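You operate a simulated robot arm through the tools that you are given. There is no shell and no other tool.

The job below is to be done with a simulated robot arm. You get a single attempt, and the scene is never put back.

TASK
Route the pink tag block to the lane that the reader names.
Fine: beige block off the pad onto the bench, yours on it alone; lane dial to the reading, then send; it stays on the pad.

Only the result counts: the job must be done as asked and must still hold three seconds after the hand-in. Knocking over, shifting, dropping, spilling or breaking anything else fails it.

THE ROBOT
A 7-joint arm with a two-finger parallel gripper, fixed in place. Base frame: the origin is on the floor under the middle of its stand, x ahead of it, y to its left, z up; the work surface is at about z = 800. Units: mm, degrees, N and s.
With the tool pointing down near the work surface it reaches from about 240 to 680 mm from the base axis. Its first joint turns from -66.0 to 66.0 degrees. Payload 2.4 kg.
The TCP is the grasp point between the finger pads, 30 mm short of the fingertips. In the tool frame z runs along the fingers and y along their closing line. Largest opening 94 mm; finger width 28, thickness 10; the body of the gripper, 50 by 96 mm, starts 55 mm behind the TCP.
Orientation is told as [roll, pitch, yaw] about the base's x, y, z axes, in that order, counted from this pose: with the fingers straight down and closing along the base's y, the tool's x points along the base's -x, its y along +y and its z along -z.

THE INTERFACE
- The arm moves only by the tool nudge_tool. Its argument "steps" is a list of rows, each an object (a shift or turn left out is 0, a gripper value left out holds the last) with "travel": the shift along the base's x, y, z in mm, a list of three; "dr": the turn, a rotation vector about the base's x, y, z in degrees, a list of three; "claw": the finger opening in mm, from 0 to 94. In form: [{"travel": [x, y, z], "dr": [ax, ay, az], "claw": claw}, ...]. A call has 1 to 20 rows; each row shifts and turns the commanded pose from where the row before left it. Rows are played at 5 a second. More than 50 mm and 8.6 degrees between two rows, or a gripper value outside its range, and nothing of the call is played. Where a pose cannot be reached the arm comes as near as it can. A force on the tool above 40 N (or 10 N above the force at the start of the call, whichever is more), or a blocked arm, ends the call early, and 0.2 s more pass. The fingers move at their own pace (about 153 mm/s each) and stop on an object; they squeeze with about 29 N. The grip force told is the motor's: it shows also when the fingers shut on nothing. Time passes only in rows, and 0.2 s behind the last, so rows that do not move let the fingers close. The reply holds the time, the measured pose of the TCP, the force on the tool along the base axes, the opening and the grip force, in the units named above and with some noise, with the torque about the TCP (base axes, N m) and any sound that the robot's microphone picked up.
- Cameras (640 x 400 px; columns grow to the right, rows downward): "scene" is fixed at [44.6, 476.5, 1443.2]; the picture's right is [-0.70, -0.72, 0.00], its down [-0.41, 0.39, -0.82] and it looks along [0.59, -0.58, -0.57] (base axes); focal length 347 px, centre (320, 200). "wrist" rides on the gripper at [76, 14, -102] in the tool frame; the picture's right is [-0.18, 0.98, 0.00], its down [-0.75, -0.14, -0.64] and it looks along [-0.63, -0.12, 0.77] (tool axes); focal length 243 px, centre (320, 200). There is no depth. A picture from a camera that has moved, and an enlarged one, comes with that camera's place and axes in the base frame and with its lens.
- snapshot(camera): a new picture of that camera. It takes no simulated time.
- close_up(camera, box): a new picture of the part [left, top, right, bottom] of that camera's present view, enlarged. It takes no simulated time.
- sign_off(): hands the job in; it is judged then, once.

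Nothing tells you positions but the pictures and the camera data. Unless the task says otherwise, let go and move clear before handing in.

The tools are called as name(argument=value, ...) on one line, values as JSON. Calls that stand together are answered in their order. nudge_tool: Moves the arm, as the interface text tells. Its arguments: {"type":"object","properties":{"steps":{"type":"array","items":{"type":"object","properties":{"travel":{"type":"array","items":{"type":"number"}},"dr":{"type":"array","items":{"type":"number"}},"claw":{"type":"number"}}}}},"required":["steps"]} The other tools are called the same way: snapshot (camera) takes a picture; close_up (camera, box) takes an enlarged picture of a part of a camera's view; sign_off () hands the job in.

At the start:

```text
time_s: 0.0
position: [469.7, -60.9, 1083.8]
orientation: [0.0, 0.0, 0.0]
ft_force: [0.1, -0.7, 0.7]
ft_torque: [0.0, 0.0, -0.01]
width: 94.1
finger_force: 0.0
```

scene: 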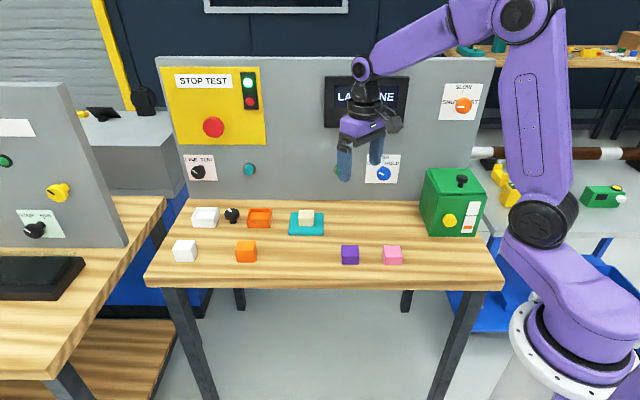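
wrist: 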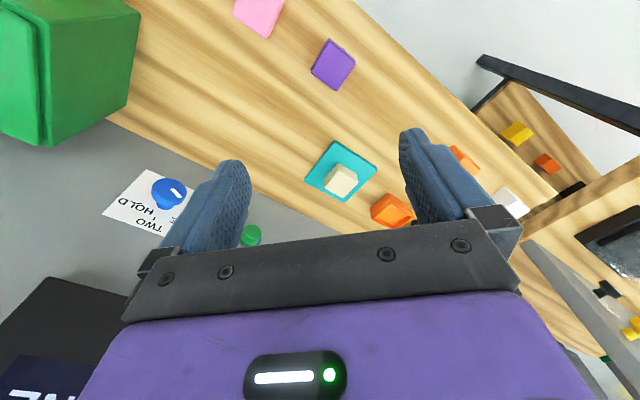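

I see a bench with a teal pad holding a beige block, a pink block, a green box with dial/buttons, and a wall panel with several controls and a screen. I'll look closer at each before moving.

close_up(camera="scene", box=[400, 150, 520, 250])

close_up(camera="scene", box=[150, 50, 330, 200])

close_up(camera="scene", box=[310, 60, 500, 200])

close_up(camera="scene", box=[150, 190, 420, 290])

close_up(camera="wrist", box=[0, 150, 300, 400])

close_up(camera="scene", box=[0, 80, 200, 300])

```text
4.00 times, centred on (460, 200) of scene
camera zoom: at [44.6, 476.5, 1443.2], right [-0.7, -0.72, 0.0], down [-0.41, 0.39, -0.82], along [0.59, -0.58, -0.57], focal length 1389 px, centre (-240, 200)
```

zoom: 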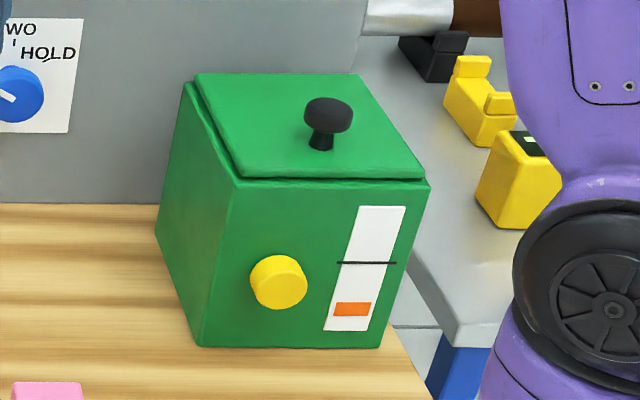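

```text
2.67 times, centred on (240, 125) of scene
camera zoom: at [44.6, 476.5, 1443.2], right [-0.7, -0.72, 0.0], down [-0.41, 0.39, -0.82], along [0.59, -0.58, -0.57], focal length 926 px, centre (533, 400)
```

zoom: 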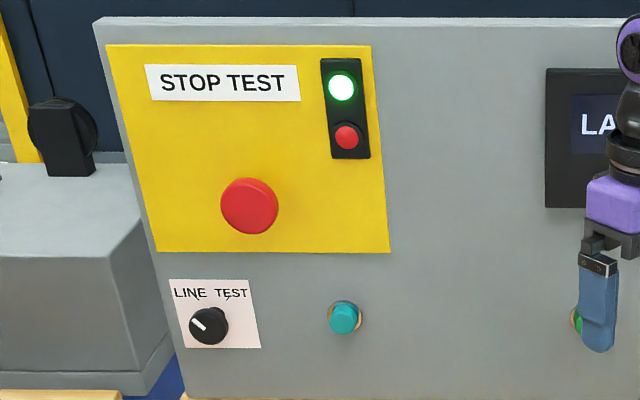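

```text
2.86 times, centred on (405, 130) of scene
camera zoom: at [44.6, 476.5, 1443.2], right [-0.7, -0.72, 0.0], down [-0.41, 0.39, -0.82], along [0.59, -0.58, -0.57], focal length 992 px, centre (77, 400)
```

zoom: 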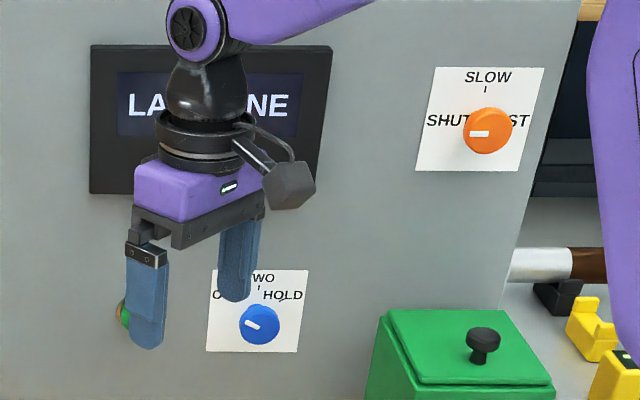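

```text
2.37 times, centred on (285, 240) of scene
camera zoom: at [44.6, 476.5, 1443.2], right [-0.7, -0.72, 0.0], down [-0.41, 0.39, -0.82], along [0.59, -0.58, -0.57], focal length 823 px, centre (403, 105)
```

zoom: 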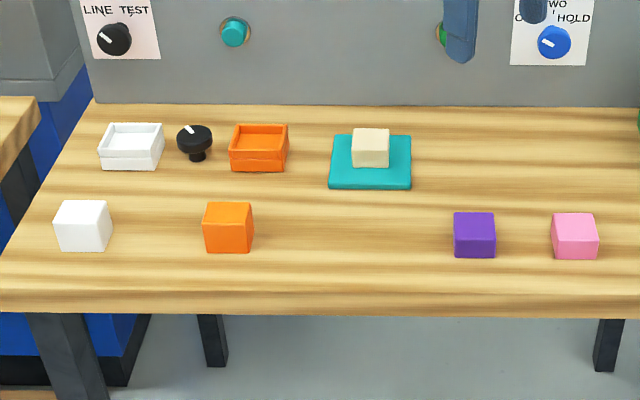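

```text
1.60 times, centred on (150, 275) of wrist
camera zoom: at [392.0, -45.9, 1186.6], right [0.18, 0.98, 0.0], down [0.75, -0.14, 0.64], along [0.63, -0.12, -0.77], focal length 388 px, centre (592, 80)
```

zoom: 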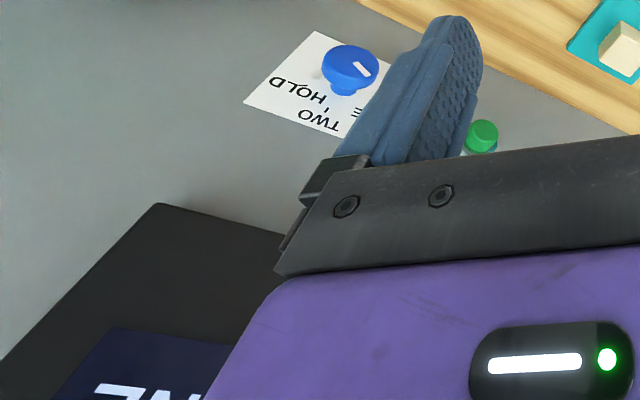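

```text
1.82 times, centred on (100, 190) of scene
camera zoom: at [44.6, 476.5, 1443.2], right [-0.7, -0.72, 0.0], down [-0.41, 0.39, -0.82], along [0.59, -0.58, -0.57], focal length 631 px, centre (720, 218)
```

zoom: 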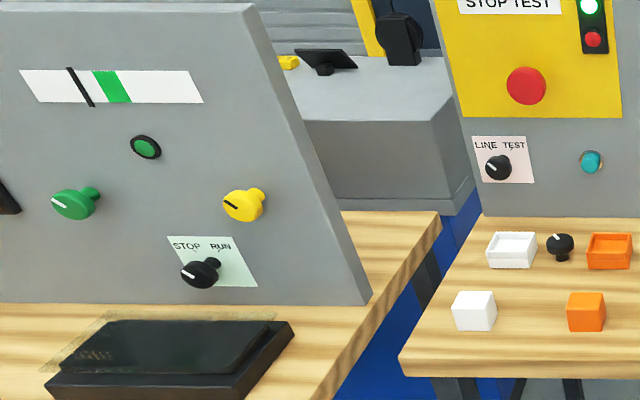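

The bench and its panel sit about 45° to the base: the panel's controls are a blue ONE/TWO/HOLD dial near (565,-309,908), a green button near (669,-209,909), and the pad near (655,-70). I'll turn the tool to face the panel, back away, and read the screen and labels.

nudge_tool(steps=[{"travel": [-20, 0, 0], "dr": [0, 0, -7.6]}, {"travel": [-20, 0, 0], "dr": [0, 0, -7.6]}, {"travel": [-20, 0, 0], "dr": [0, 0, -7.6]}, {"travel": [-20, 0, 0], "dr": [0, 0, -7.6]}, {"travel": [-20, 0, 0], "dr": [0, 0, -7.6]}, {"travel": [-20, 0, 0], "dr": [0, 0, -7.6]}])

snapshot(camera="wrist")

snapshot(camera="scene")

```text
time_s: 1.4
position: [349.3, -59.6, 1084.5]
orientation: [0.1, 0.0, -45.7]
ft_force: [-0.8, -0.7, -0.4]
ft_torque: [-0.04, -0.03, 0.01]
width: 93.7
finger_force: 0.1
```

```text
taken
camera wrist: at [305.6, 4.8, 1187.5], right [0.83, 0.55, 0.0], down [0.42, -0.64, 0.64], along [0.36, -0.53, -0.77], focal length 243 px, centre (320, 200)
```

wrist: 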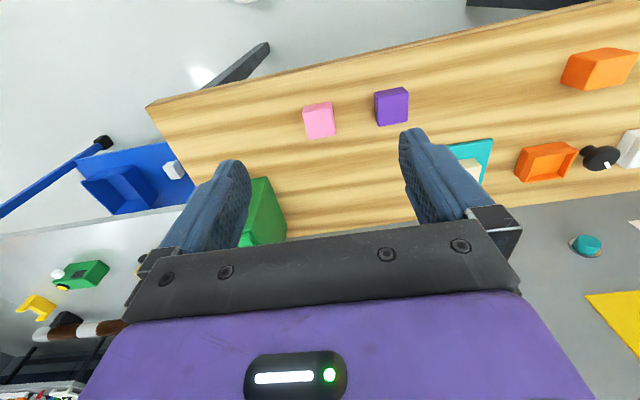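

```text
taken
```

scene: 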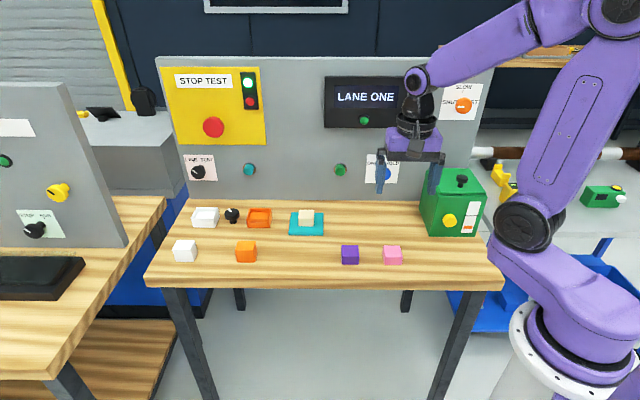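

The screen reads LANE ONE with the beige block on the pad, and there's a green thing under the text plus another green button below. I'll zoom in on these.

close_up(camera="scene", box=[315, 65, 435, 140])

close_up(camera="scene", box=[230, 145, 410, 250])

close_up(camera="scene", box=[320, 220, 440, 290])

```text
5.33 times, centred on (375, 102) of scene
camera zoom: at [44.6, 476.5, 1443.2], right [-0.7, -0.72, 0.0], down [-0.41, 0.39, -0.82], along [0.59, -0.58, -0.57], focal length 1851 px, centre (27, 720)
```

zoom: 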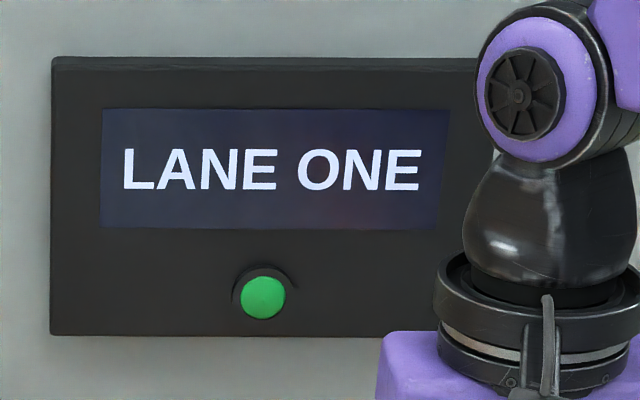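

```text
3.56 times, centred on (320, 198) of scene
camera zoom: at [44.6, 476.5, 1443.2], right [-0.7, -0.72, 0.0], down [-0.41, 0.39, -0.82], along [0.59, -0.58, -0.57], focal length 1234 px, centre (320, 209)
```

zoom: 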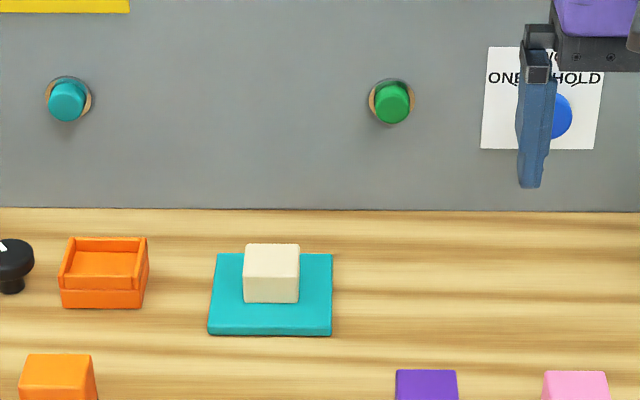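

```text
5.33 times, centred on (380, 255) of scene
camera zoom: at [44.6, 476.5, 1443.2], right [-0.7, -0.72, 0.0], down [-0.41, 0.39, -0.82], along [0.59, -0.58, -0.57], focal length 1851 px, centre (0, -93)
```

zoom: 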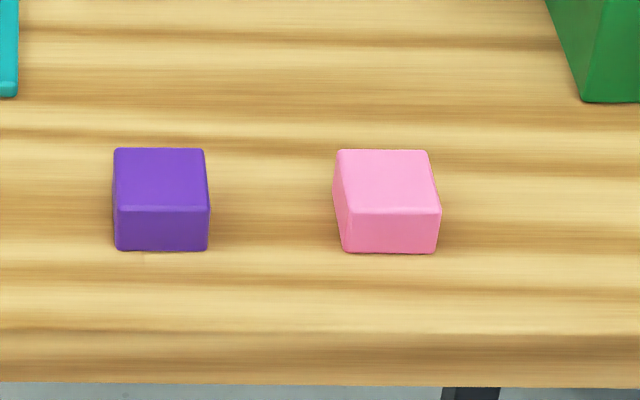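

The pad reader currently shows LANE ONE for the beige block; the dial is at ONE/TWO/HOLD below. First I'll hover above the beige block near (655,-70) to measure it with the wrist camera.

nudge_tool(steps=[{"travel": [40, 0, -10]}, {"travel": [40, 0, -10]}, {"travel": [40, 0, -10]}, {"travel": [40, 0, -10]}, {"travel": [40, 0, -10]}, {"travel": [40, 0, -10]}, {"travel": [40, 0, -10]}, {"travel": [0, 0, 0]}])

snapshot(camera="wrist")

snapshot(camera="scene")

```text
time_s: 3.2
position: [628.6, -62.4, 1013.4]
orientation: [0.0, 0.0, -45.6]
ft_force: [0.3, -0.7, 0.5]
ft_torque: [0.0, -0.02, 0.01]
width: 93.7
finger_force: 0.1
```

```text
taken
camera wrist: at [585.4, 2.5, 1116.2], right [0.83, 0.56, 0.0], down [0.43, -0.64, 0.64], along [0.36, -0.53, -0.77], focal length 243 px, centre (320, 200)
```

wrist: 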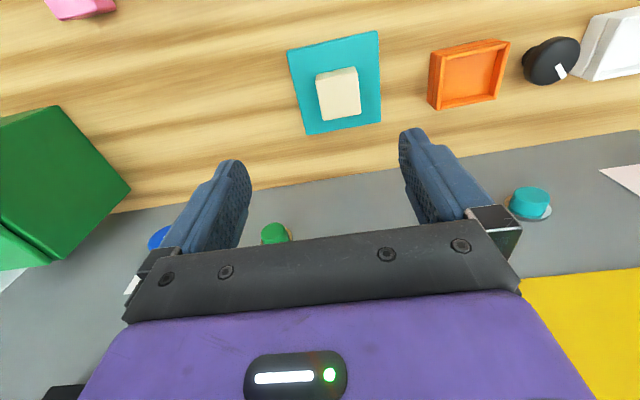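

```text
taken
```

scene: 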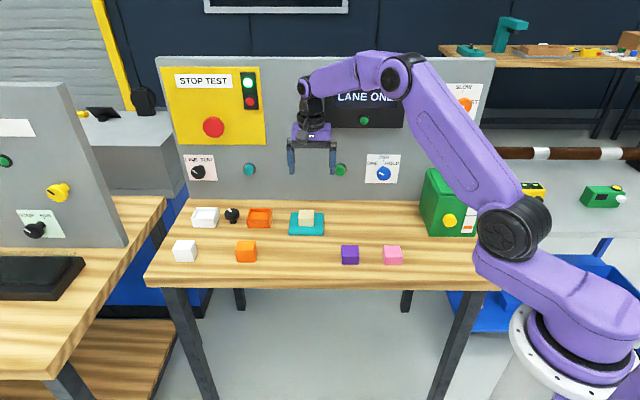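

close_up(camera="wrist", box=[260, 20, 420, 120])

close_up(camera="scene", box=[270, 195, 350, 245])

close_up(camera="scene", box=[350, 145, 420, 190])

```text
4.00 times, centred on (340, 70) of wrist
camera zoom: at [585.4, 2.5, 1116.2], right [0.83, 0.56, 0.0], down [0.43, -0.64, 0.64], along [0.36, -0.53, -0.77], focal length 970 px, centre (240, 720)
```

zoom: 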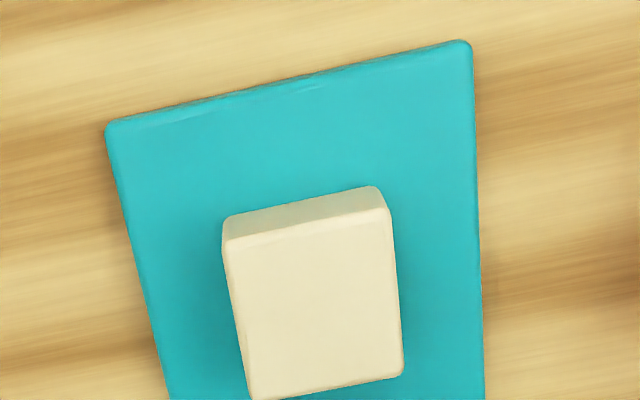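

```text
8.00 times, centred on (310, 220) of scene
camera zoom: at [44.6, 476.5, 1443.2], right [-0.7, -0.72, 0.0], down [-0.41, 0.39, -0.82], along [0.59, -0.58, -0.57], focal length 2777 px, centre (400, 40)
```

zoom: 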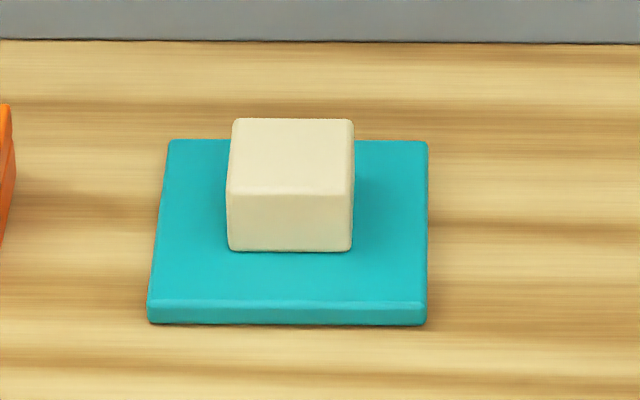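

```text
8.89 times, centred on (385, 168) of scene
camera zoom: at [44.6, 476.5, 1443.2], right [-0.7, -0.72, 0.0], down [-0.41, 0.39, -0.82], along [0.59, -0.58, -0.57], focal length 3086 px, centre (-258, 489)
```

zoom: 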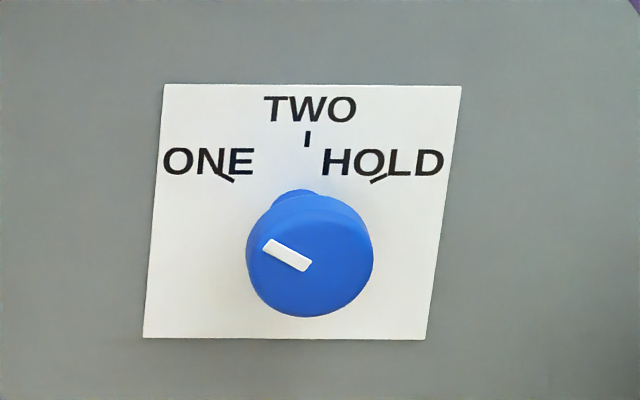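

The beige block is about 44 mm square, centred near (651,-58) with sides aligned with the tool's current yaw, top around z=835. I'll go down partway above it and recheck.

nudge_tool(steps=[{"travel": [11, 1, -40]}, {"travel": [11, 1, -40]}, {"travel": [0, 0, -33]}, {"travel": [0, 0, 0]}])

snapshot(camera="wrist")

close_up(camera="scene", box=[260, 150, 360, 240])

```text
time_s: 4.2
position: [650.5, -59.9, 900.0]
orientation: [0.0, 0.1, -45.6]
ft_force: [1.0, -0.5, 0.1]
ft_torque: [-0.01, -0.02, -0.03]
width: 94.0
finger_force: 0.1
```

```text
taken
camera wrist: at [606.7, 5.0, 1002.9], right [0.83, 0.56, 0.0], down [0.43, -0.64, 0.64], along [0.36, -0.53, -0.77], focal length 243 px, centre (320, 200)
```

wrist: 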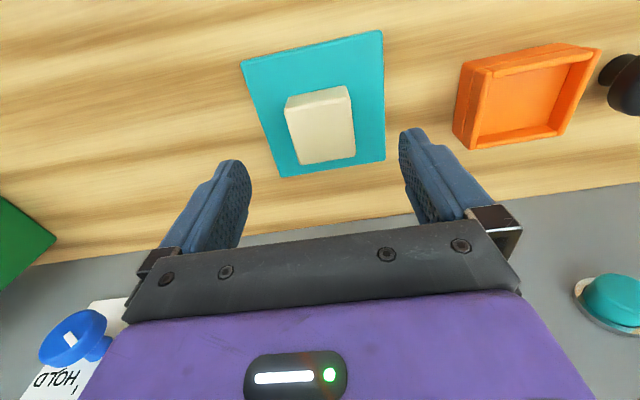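

```text
4.44 times, centred on (310, 195) of scene
camera zoom: at [44.6, 476.5, 1443.2], right [-0.7, -0.72, 0.0], down [-0.41, 0.39, -0.82], along [0.59, -0.58, -0.57], focal length 1543 px, centre (364, 222)
```

zoom: 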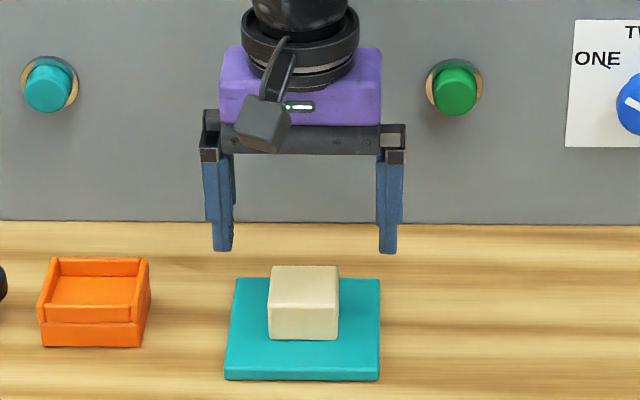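

Alignment over the beige block is within 2–3 mm. I'll descend so the fingertips stop a few mm above the pad, then close.

nudge_tool(steps=[{"travel": [0, 2, -20]}, {"travel": [0, 0, -20]}, {"travel": [0, 0, -14]}, {"travel": [0, 0, 0]}])

snapshot(camera="wrist")

close_up(camera="scene", box=[270, 180, 350, 240])

```text
time_s: 5.2
position: [649.3, -57.5, 845.7]
orientation: [0.0, 0.1, -45.6]
ft_force: [0.9, 0.9, -0.5]
ft_torque: [0.02, -0.02, -0.03]
width: 94.1
finger_force: 0.1
```

```text
taken
camera wrist: at [605.9, 7.7, 948.7], right [0.83, 0.56, 0.0], down [0.43, -0.64, 0.64], along [0.36, -0.53, -0.77], focal length 243 px, centre (320, 200)
```

wrist: 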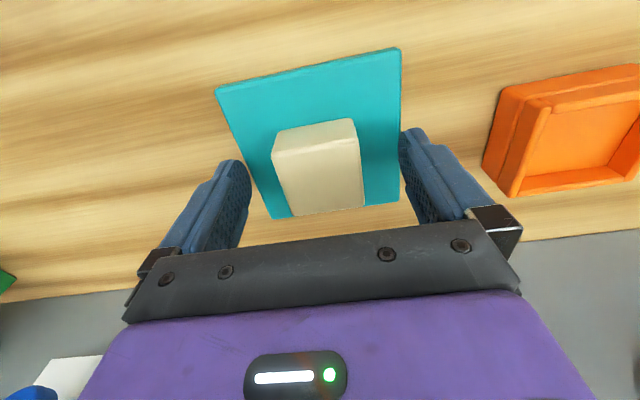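

```text
6.67 times, centred on (310, 210) of scene
camera zoom: at [44.6, 476.5, 1443.2], right [-0.7, -0.72, 0.0], down [-0.41, 0.39, -0.82], along [0.59, -0.58, -0.57], focal length 2314 px, centre (387, 133)
```

zoom: 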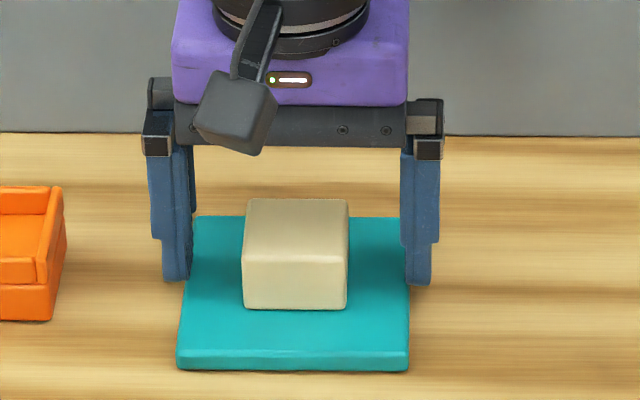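

The fingers straddle the block without touching. I'll close on it and lift.

nudge_tool(steps=[{"claw": 60}, {"claw": 46}, {"claw": 30}, {"claw": 30}, {"claw": 30}])

```text
time_s: 6.4
position: [651.1, -56.9, 846.5]
orientation: [0.0, -0.3, -45.6]
ft_force: [0.9, -0.2, 17.9]
ft_torque: [-0.01, 0.06, 0.0]
width: 44.0
finger_force: 28.8
```

The grip is at 44 mm with some upward force, so I'll lift gently and check that the block comes along.

nudge_tool(steps=[{"travel": [0, 0, 3]}, {"travel": [0, 0, 5]}, {"travel": [0, 0, 10]}, {"travel": [0, 0, 0]}])

snapshot(camera="scene")

snapshot(camera="wrist")

```text
time_s: 7.4
position: [651.5, -56.5, 862.6]
orientation: [0.0, 0.1, -45.6]
ft_force: [0.2, -0.9, -0.2]
ft_torque: [-0.02, 0.02, -0.01]
width: 44.2
finger_force: 29.4
```

```text
taken
```

scene: 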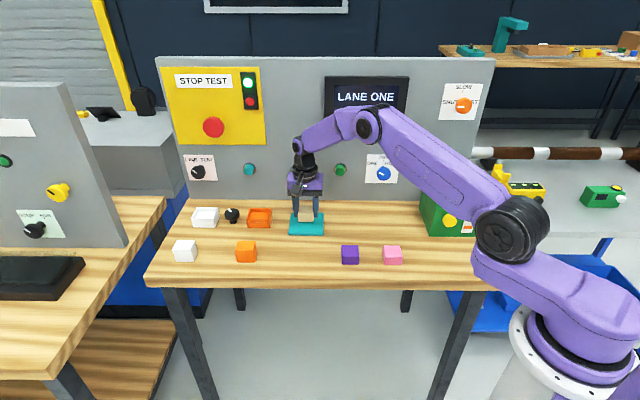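

```text
taken
camera wrist: at [607.5, 8.1, 967.0], right [0.83, 0.56, 0.0], down [0.43, -0.64, 0.64], along [0.36, -0.53, -0.77], focal length 243 px, centre (320, 200)
```

wrist: 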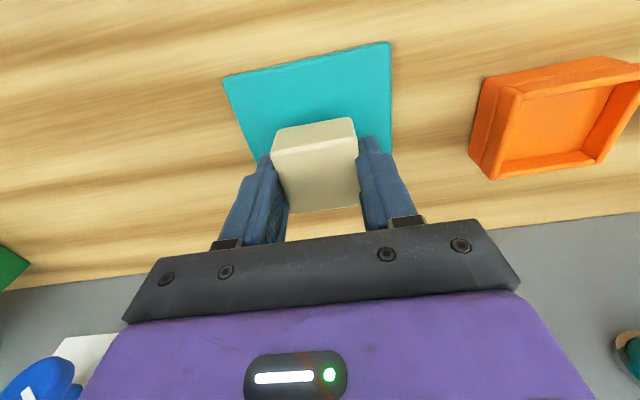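

The beige block is held and lifted. I'll carry it to the clear bench spot near (562,44), between the purple and orange blocks, staying high.

nudge_tool(steps=[{"travel": [0, 0, 35]}, {"travel": [0, 0, 35]}, {"travel": [-30, 34, 0]}, {"travel": [-30, 34, 0]}, {"travel": [-29, 34, 0]}, {"travel": [0, 0, -30]}, {"travel": [0, 0, -30]}, {"travel": [0, 0, 0]}])

snapshot(camera="scene")

snapshot(camera="wrist")

```text
time_s: 9.2
position: [558.3, 44.9, 874.8]
orientation: [0.0, -0.1, -45.6]
ft_force: [0.1, -0.1, -1.7]
ft_torque: [-0.02, 0.02, 0.0]
width: 44.4
finger_force: 28.9
```

```text
taken
```

scene: 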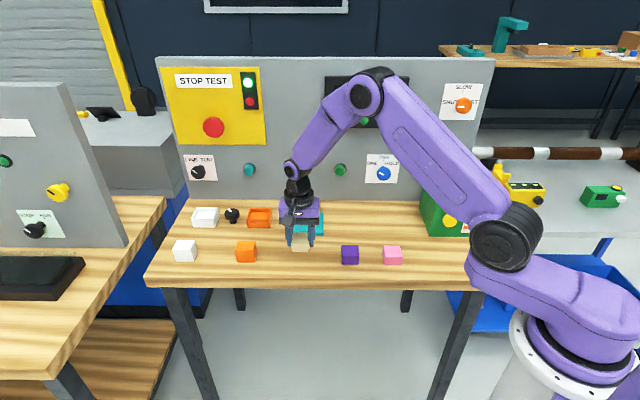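

```text
taken
camera wrist: at [514.5, 110.4, 978.1], right [0.83, 0.56, 0.0], down [0.43, -0.64, 0.64], along [0.36, -0.53, -0.77], focal length 243 px, centre (320, 200)
```

wrist: 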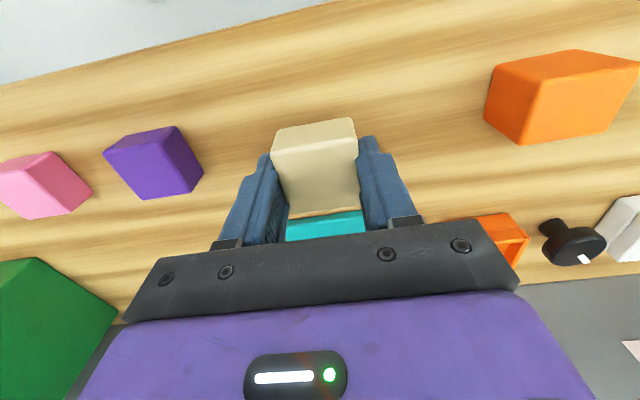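

The spot below is clear. I'll lower the beige block in small steps, watching the force for contact.

nudge_tool(steps=[{"travel": [0, 0, -15]}, {"travel": [0, 0, -10]}, {"travel": [0, 0, -5]}, {"travel": [0, 0, -2]}, {"travel": [0, 0, 0]}])

close_up(camera="scene", box=[260, 195, 340, 275])

```text
time_s: 10.4
position: [561.5, 45.7, 843.1]
orientation: [0.1, -0.1, -45.5]
ft_force: [0.6, -0.1, -1.0]
ft_torque: [-0.03, 0.01, -0.04]
width: 44.3
finger_force: 28.9
```

```text
5.00 times, centred on (300, 235) of scene
camera zoom: at [44.6, 476.5, 1443.2], right [-0.7, -0.72, 0.0], down [-0.41, 0.39, -0.82], along [0.59, -0.58, -0.57], focal length 1736 px, centre (420, 25)
```

zoom: 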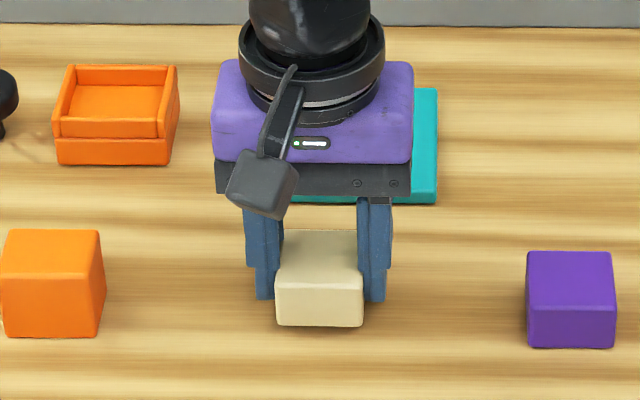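

Still a few mm above the bench; I'll continue in small steps.

nudge_tool(steps=[{"travel": [0, 0, -1.5]}, {"travel": [0, 0, -1.5]}, {"travel": [0, 0, 0]}])

```text
time_s: 11.2
position: [562.5, 45.2, 840.1]
orientation: [0.0, 0.0, -45.7]
ft_force: [-0.2, -0.8, -0.7]
ft_torque: [0.01, 0.03, 0.0]
width: 44.0
finger_force: 29.4
```

nudge_tool(steps=[{"travel": [0, 0, -1]}, {"travel": [0, 0, -1]}, {"travel": [0, 0, 0]}])

```text
time_s: 12.0
position: [563.8, 45.1, 836.4]
orientation: [0.0, 0.0, -45.6]
ft_force: [0.3, 0.1, -0.2]
ft_torque: [0.02, 0.01, 0.02]
width: 43.9
finger_force: 29.2
```

No contact yet; another couple of 1 mm steps.

nudge_tool(steps=[{"travel": [0, 0, -1]}, {"travel": [0, 0, 0]}])

nudge_tool(steps=[{"travel": [0, 0, -1]}, {"travel": [0, 0, 0]}])

close_up(camera="scene", box=[280, 225, 330, 265])

```text
time_s: 12.6
position: [562.1, 45.0, 836.2]
orientation: [0.0, 0.1, -45.7]
ft_force: [-0.1, -0.2, -1.3]
ft_torque: [0.01, -0.01, 0.0]
width: 44.0
finger_force: 28.8
```

```text
time_s: 13.2
position: [562.4, 45.4, 835.7]
orientation: [0.0, -0.1, -45.6]
ft_force: [-1.2, -1.0, 4.3]
ft_torque: [-0.15, 0.08, -0.02]
width: 44.2
finger_force: 29.0
```

```text
10.00 times, centred on (305, 245) of scene
camera zoom: at [44.5, 476.5, 1443.2], right [-0.7, -0.72, 0.0], down [-0.41, 0.39, -0.82], along [0.59, -0.58, -0.57], focal length 3472 px, centre (470, -250)
```

zoom: 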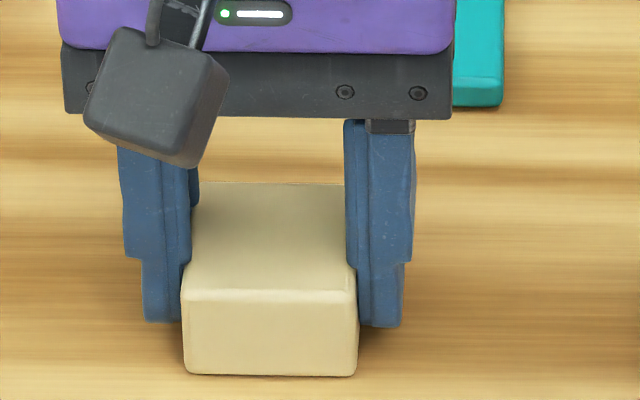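

Contact with the bench (4.3 N). I'll release and rise.

nudge_tool(steps=[{"claw": 54}, {"claw": 70}, {"claw": 90}, {"travel": [0, 0, 10]}, {"travel": [0, 0, 40]}, {"travel": [0, 0, 50]}, {"travel": [0, 0, 50]}, {"travel": [0, 0, 0]}])

snapshot(camera="scene")

snapshot(camera="wrist")

```text
time_s: 15.0
position: [562.5, 47.2, 985.8]
orientation: [0.0, 0.0, -45.6]
ft_force: [0.8, -0.4, -0.2]
ft_torque: [0.0, -0.02, -0.03]
width: 90.3
finger_force: 0.1
```

```text
taken
```

scene: 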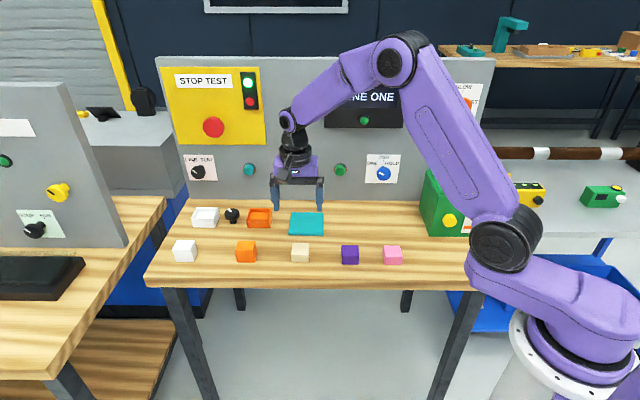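

```text
taken
camera wrist: at [516.8, 113.0, 1089.6], right [0.83, 0.56, 0.0], down [0.43, -0.64, 0.64], along [0.36, -0.53, -0.77], focal length 243 px, centre (320, 200)
```

wrist: 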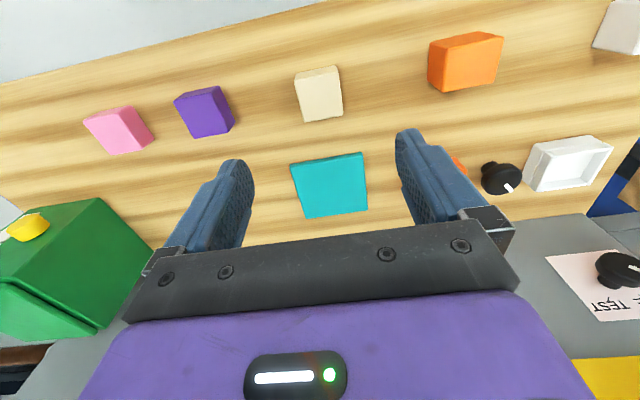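

The beige block stands on the bench and the pad is empty; the screen still shows LANE ONE, so it probably updates when the pink block is read. Pad centre is about (650,-58). Next I'll hover over the pink block near (388,-117).

nudge_tool(steps=[{"travel": [-35, -33, 0]}, {"travel": [-35, -33, 0]}, {"travel": [-35, -33, 0]}, {"travel": [-35, -33, -10]}, {"travel": [-34, -31, -20]}, {"travel": [0, 0, -20]}, {"travel": [0, 0, 0]}])

snapshot(camera="wrist")

snapshot(camera="scene")

```text
refused: row 5 steps farther than a row can; nothing moved
```

```text
taken
camera wrist: at [516.8, 113.0, 1089.6], right [0.83, 0.56, 0.0], down [0.43, -0.64, 0.64], along [0.36, -0.53, -0.77], focal length 243 px, centre (320, 200)
```

wrist: 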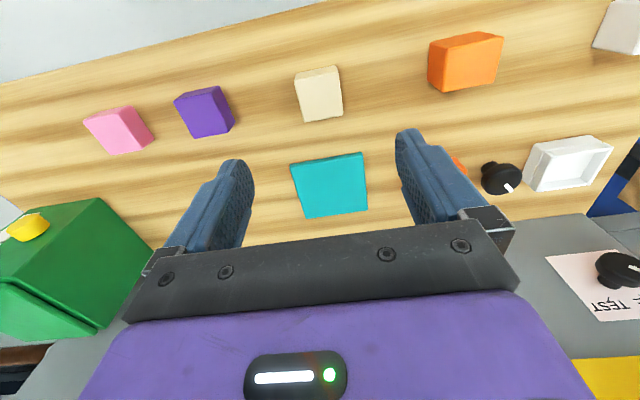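

```text
taken
```

scene: 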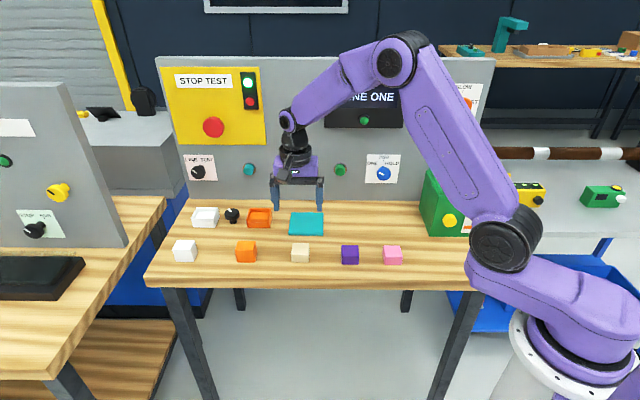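

That call was refused because one row exceeded the 50 mm limit, so nothing moved. I'll repeat the move toward the pink block near (388,-117) with shorter rows.

nudge_tool(steps=[{"travel": [-35, -33, 0]}, {"travel": [-35, -33, 0]}, {"travel": [-35, -33, 0]}, {"travel": [-35, -33, 0]}, {"travel": [-34, -31, 0]}, {"travel": [0, 0, -40]}, {"travel": [0, 0, 0]}])

snapshot(camera="wrist")

snapshot(camera="scene")

```text
time_s: 16.6
position: [386.4, -117.3, 943.6]
orientation: [0.0, 0.0, -45.6]
ft_force: [0.4, 0.7, 0.2]
ft_torque: [0.02, -0.01, 0.01]
width: 90.1
finger_force: 0.1
```

```text
taken
camera wrist: at [341.9, -51.7, 1046.8], right [0.83, 0.56, 0.0], down [0.43, -0.64, 0.64], along [0.36, -0.53, -0.77], focal length 243 px, centre (320, 200)
```

wrist: 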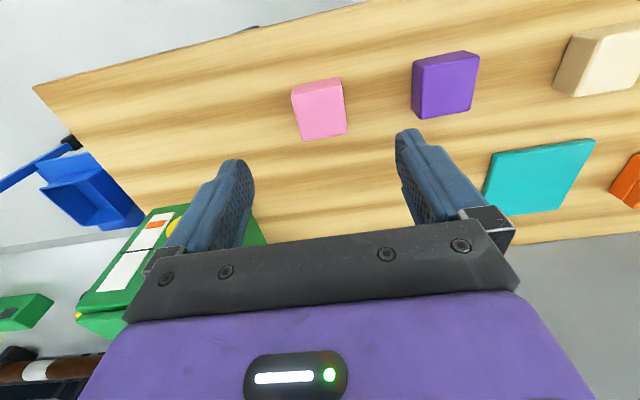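

```text
taken
```

scene: 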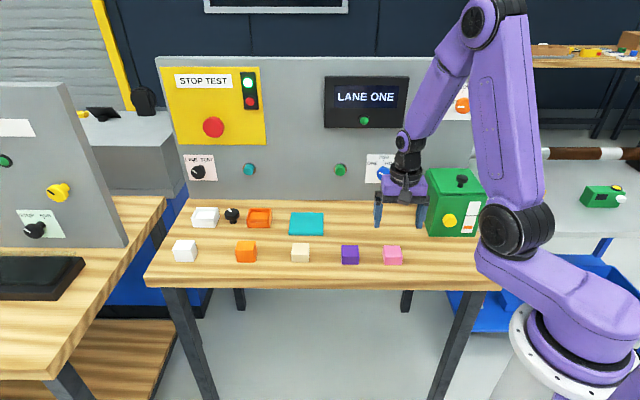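

close_up(camera="wrist", box=[270, 60, 370, 150])

```text
4.44 times, centred on (320, 105) of wrist
camera zoom: at [341.9, -51.7, 1046.8], right [0.83, 0.56, 0.0], down [0.43, -0.64, 0.64], along [0.36, -0.53, -0.77], focal length 1078 px, centre (320, 622)
```

zoom: 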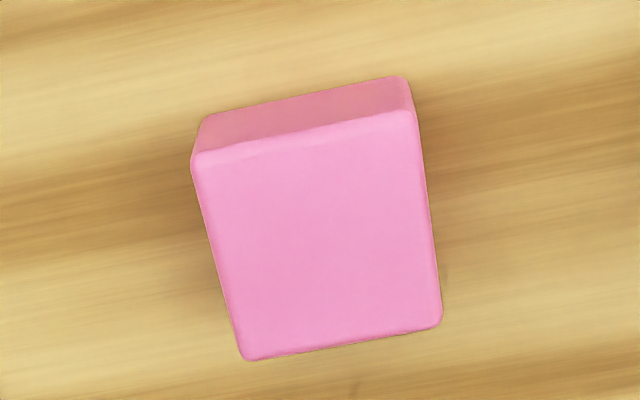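

The pink block is 44 mm square, edges at 45°, and about (3.6,-3.9) mm from under the TCP. I'll correct and descend to grip it.

nudge_tool(steps=[{"travel": [3.6, -3.9, -40]}, {"travel": [0, 0, -40]}, {"travel": [0, 0, -18]}, {"travel": [0, 0, -9]}, {"travel": [0, 0, 0]}])

close_up(camera="scene", box=[340, 200, 440, 280])

snapshot(camera="wrist")

```text
time_s: 17.8
position: [391.5, -119.5, 837.5]
orientation: [0.1, -0.1, -45.7]
ft_force: [0.7, 0.9, 0.3]
ft_torque: [0.01, 0.02, -0.01]
width: 89.8
finger_force: 0.0
```

```text
5.00 times, centred on (390, 240) of scene
camera zoom: at [44.6, 476.5, 1443.2], right [-0.7, -0.72, 0.0], down [-0.41, 0.39, -0.82], along [0.59, -0.58, -0.57], focal length 1736 px, centre (-30, 0)
```

zoom: 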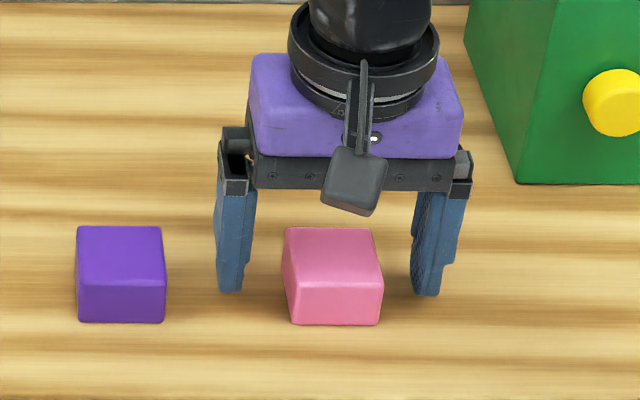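

```text
taken
camera wrist: at [347.4, -54.7, 940.4], right [0.83, 0.56, 0.0], down [0.43, -0.64, 0.64], along [0.36, -0.53, -0.77], focal length 243 px, centre (320, 200)
```

wrist: 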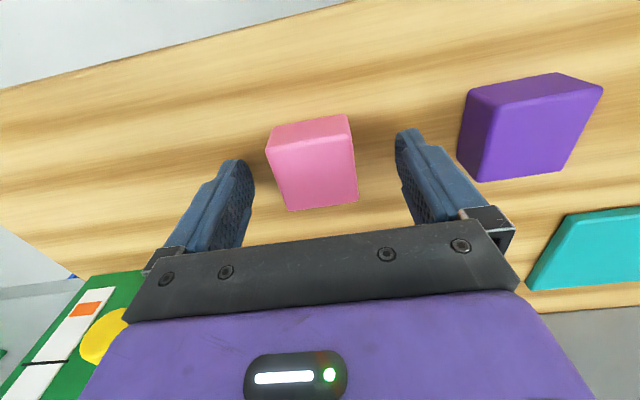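

The pink block sits between the fingers. Closing and lifting.

nudge_tool(steps=[{"claw": 60}, {"claw": 46}, {"claw": 30}, {"claw": 30}, {"claw": 30}])

nudge_tool(steps=[{"travel": [0, 0, 5]}, {"travel": [0, 0, 20]}, {"travel": [0, 0, 40]}, {"travel": [0, 0, 40]}, {"travel": [0, 0, 0]}])

snapshot(camera="wrist")

snapshot(camera="scene")

```text
time_s: 19.0
position: [391.7, -119.7, 837.5]
orientation: [0.0, -0.1, -45.7]
ft_force: [-0.7, 1.0, 0.0]
ft_torque: [0.01, 0.0, -0.02]
width: 43.9
finger_force: 28.7
```

```text
time_s: 20.2
position: [393.5, -116.9, 944.3]
orientation: [-0.1, 0.1, -45.6]
ft_force: [-0.3, 0.1, -1.9]
ft_torque: [0.0, -0.01, -0.02]
width: 43.8
finger_force: 29.4
```

```text
taken
camera wrist: at [349.1, -52.6, 1047.3], right [0.83, 0.56, 0.0], down [0.43, -0.64, 0.64], along [0.36, -0.53, -0.77], focal length 243 px, centre (320, 200)
```

wrist: 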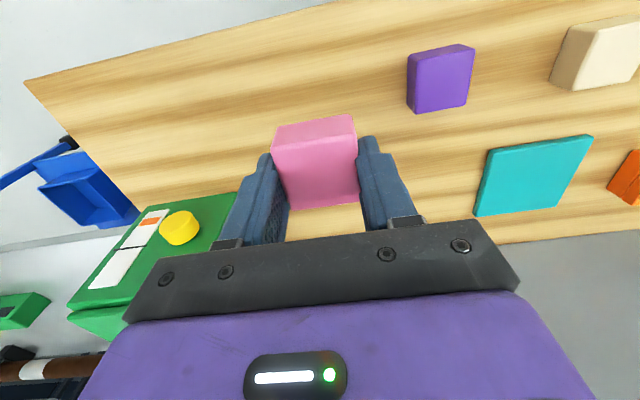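

```text
taken
```

scene: 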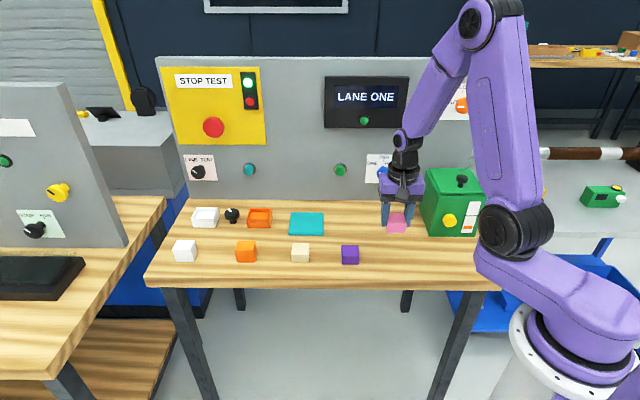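

The pink block is held. I'll carry it at height to above the pad centre (650,-58).

nudge_tool(steps=[{"travel": [43, 10.6, 0]}, {"travel": [43, 10.6, 0]}, {"travel": [43, 10.6, 0]}, {"travel": [43, 10.6, 0]}, {"travel": [43, 10.6, 0]}, {"travel": [43, 10.6, 0]}, {"travel": [0, 0, -40]}, {"travel": [0, 0, 0]}])

snapshot(camera="wrist")

snapshot(camera="scene")

```text
time_s: 22.0
position: [649.5, -58.2, 903.3]
orientation: [0.0, -0.1, -45.6]
ft_force: [0.1, 0.3, -1.4]
ft_torque: [0.01, 0.01, -0.04]
width: 44.5
finger_force: 28.8
```

```text
taken
camera wrist: at [606.1, 6.1, 1006.5], right [0.83, 0.56, 0.0], down [0.43, -0.64, 0.64], along [0.36, -0.53, -0.77], focal length 243 px, centre (320, 200)
```

wrist: 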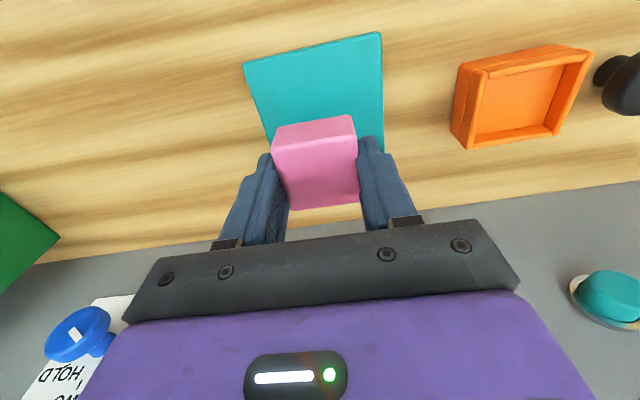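

```text
taken
```

scene: 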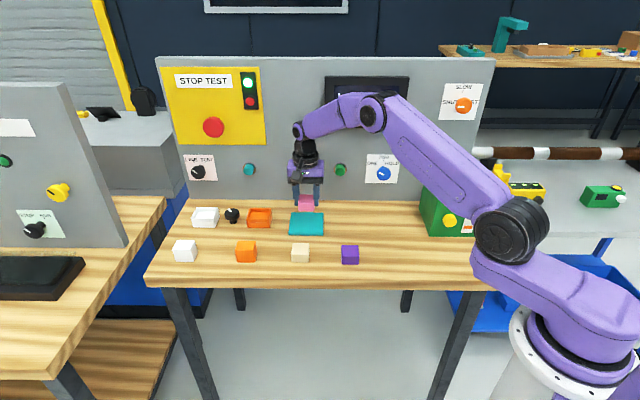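

Positioned above the pad. Lowering to just above contact, then in 1 mm steps.

nudge_tool(steps=[{"travel": [0, 0, -25]}, {"travel": [0, 0, -15]}, {"travel": [0, 0, -8]}, {"travel": [0, 0, -2]}, {"travel": [0, 0, 0]}])

nudge_tool(steps=[{"travel": [0, 0, -1]}, {"travel": [0, 0, -1]}, {"travel": [0, 0, 0]}])

close_up(camera="scene", box=[275, 180, 345, 240])

```text
time_s: 23.2
position: [649.1, -57.1, 852.9]
orientation: [0.0, 0.0, -45.7]
ft_force: [0.2, 0.2, -1.6]
ft_torque: [0.01, 0.01, 0.01]
width: 44.2
finger_force: 28.8
```

```text
time_s: 24.0
position: [649.9, -58.1, 851.0]
orientation: [0.0, 0.0, -45.5]
ft_force: [0.2, 0.1, -0.7]
ft_torque: [0.03, -0.02, -0.02]
width: 44.1
finger_force: 29.3
```

```text
6.67 times, centred on (310, 210) of scene
camera zoom: at [44.6, 476.5, 1443.2], right [-0.7, -0.72, 0.0], down [-0.41, 0.39, -0.82], along [0.59, -0.58, -0.57], focal length 2314 px, centre (387, 133)
```

zoom: 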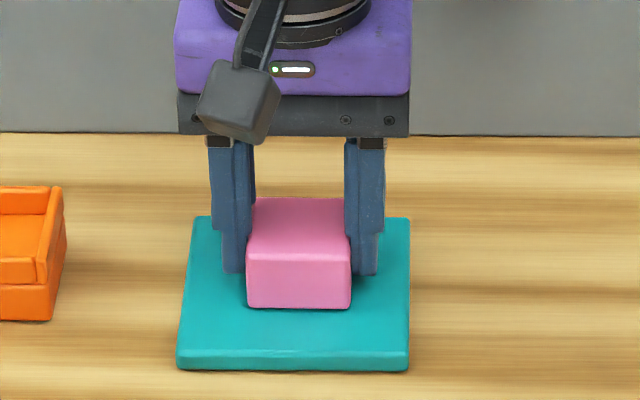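

Nearly the same place the beige block occupied. Continuing down until contact.

nudge_tool(steps=[{"travel": [0, 0, -1]}, {"travel": [0, 0, 0]}])

nudge_tool(steps=[{"travel": [0, 0, -1]}, {"travel": [0, 0, 0]}])

```text
time_s: 24.6
position: [649.0, -58.5, 849.0]
orientation: [0.0, 0.0, -45.5]
ft_force: [0.2, 1.5, -0.7]
ft_torque: [-0.02, 0.04, 0.03]
width: 44.1
finger_force: 29.6
```

```text
time_s: 25.2
position: [650.3, -59.7, 850.3]
orientation: [0.0, -0.2, -45.7]
ft_force: [-2.8, -1.4, 8.2]
ft_torque: [-0.05, 0.1, 0.0]
width: 44.3
finger_force: 29.2
```

Contact with the pad (8 N). I'll release the pink block and rise, then check the screen.

nudge_tool(steps=[{"claw": 52}, {"claw": 70}, {"claw": 90}, {"travel": [0, 0, 10]}, {"travel": [0, 0, 40]}, {"travel": [0, 0, 50]}, {"travel": [-30, -10, 30]}, {"travel": [-40, 0, 0]}, {"travel": [-40, 0, 0]}, {"travel": [-40, 0, 0]}, {"travel": [-40, 0, 0]}, {"travel": [0, 0, 0]}])

snapshot(camera="scene")

snapshot(camera="wrist")

```text
time_s: 27.8
position: [455.4, -65.8, 977.0]
orientation: [0.0, 0.0, -45.6]
ft_force: [0.3, 0.8, -0.3]
ft_torque: [-0.02, -0.01, -0.03]
width: 89.7
finger_force: 0.0
```

```text
taken
```

scene: 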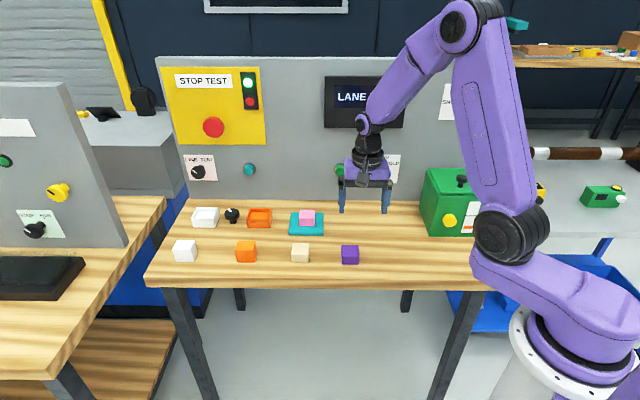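

```text
taken
camera wrist: at [411.2, -0.3, 1080.2], right [0.83, 0.56, 0.0], down [0.43, -0.64, 0.64], along [0.36, -0.53, -0.77], focal length 243 px, centre (320, 200)
```

wrist: 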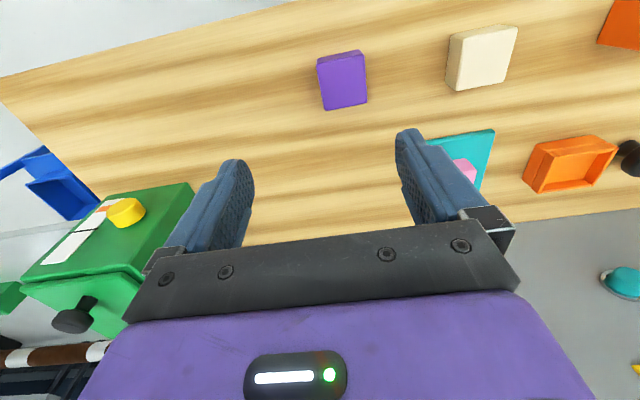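

The pink block is on the pad alone. The arm hides the screen, so I'll back off to see it.

nudge_tool(steps=[{"travel": [-40, 0, 20]}, {"travel": [-40, -20, 0]}, {"travel": [0, 0, 0]}])

snapshot(camera="scene")

close_up(camera="scene", box=[310, 65, 420, 140])

close_up(camera="scene", box=[275, 180, 345, 240])

```text
time_s: 28.6
position: [377.7, -85.9, 997.5]
orientation: [0.0, 0.1, -45.6]
ft_force: [0.1, 0.2, 0.0]
ft_torque: [0.02, -0.01, 0.03]
width: 89.8
finger_force: 0.1
```

```text
taken
```

scene: 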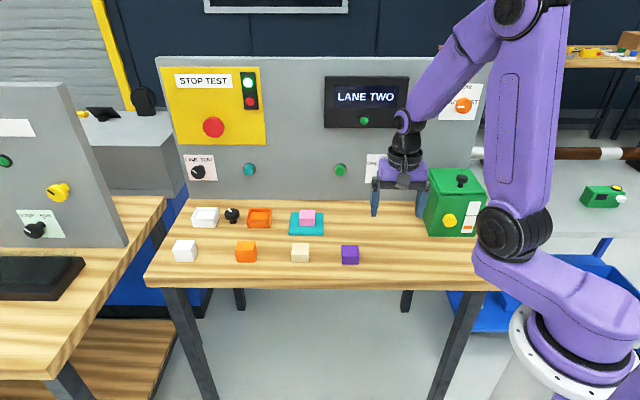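

```text
5.33 times, centred on (365, 102) of scene
camera zoom: at [44.6, 476.5, 1443.2], right [-0.7, -0.72, 0.0], down [-0.41, 0.39, -0.82], along [0.59, -0.58, -0.57], focal length 1851 px, centre (80, 720)
```

zoom: 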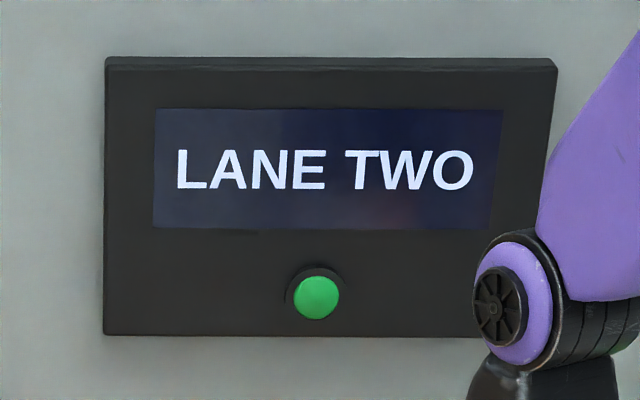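

```text
6.67 times, centred on (310, 210) of scene
camera zoom: at [44.6, 476.5, 1443.2], right [-0.7, -0.72, 0.0], down [-0.41, 0.39, -0.82], along [0.59, -0.58, -0.57], focal length 2314 px, centre (387, 133)
```

zoom: 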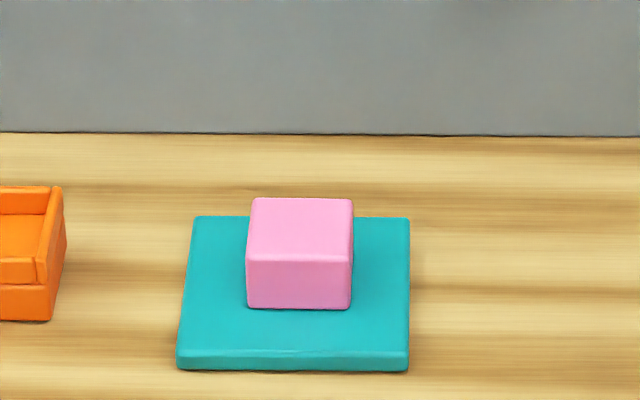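

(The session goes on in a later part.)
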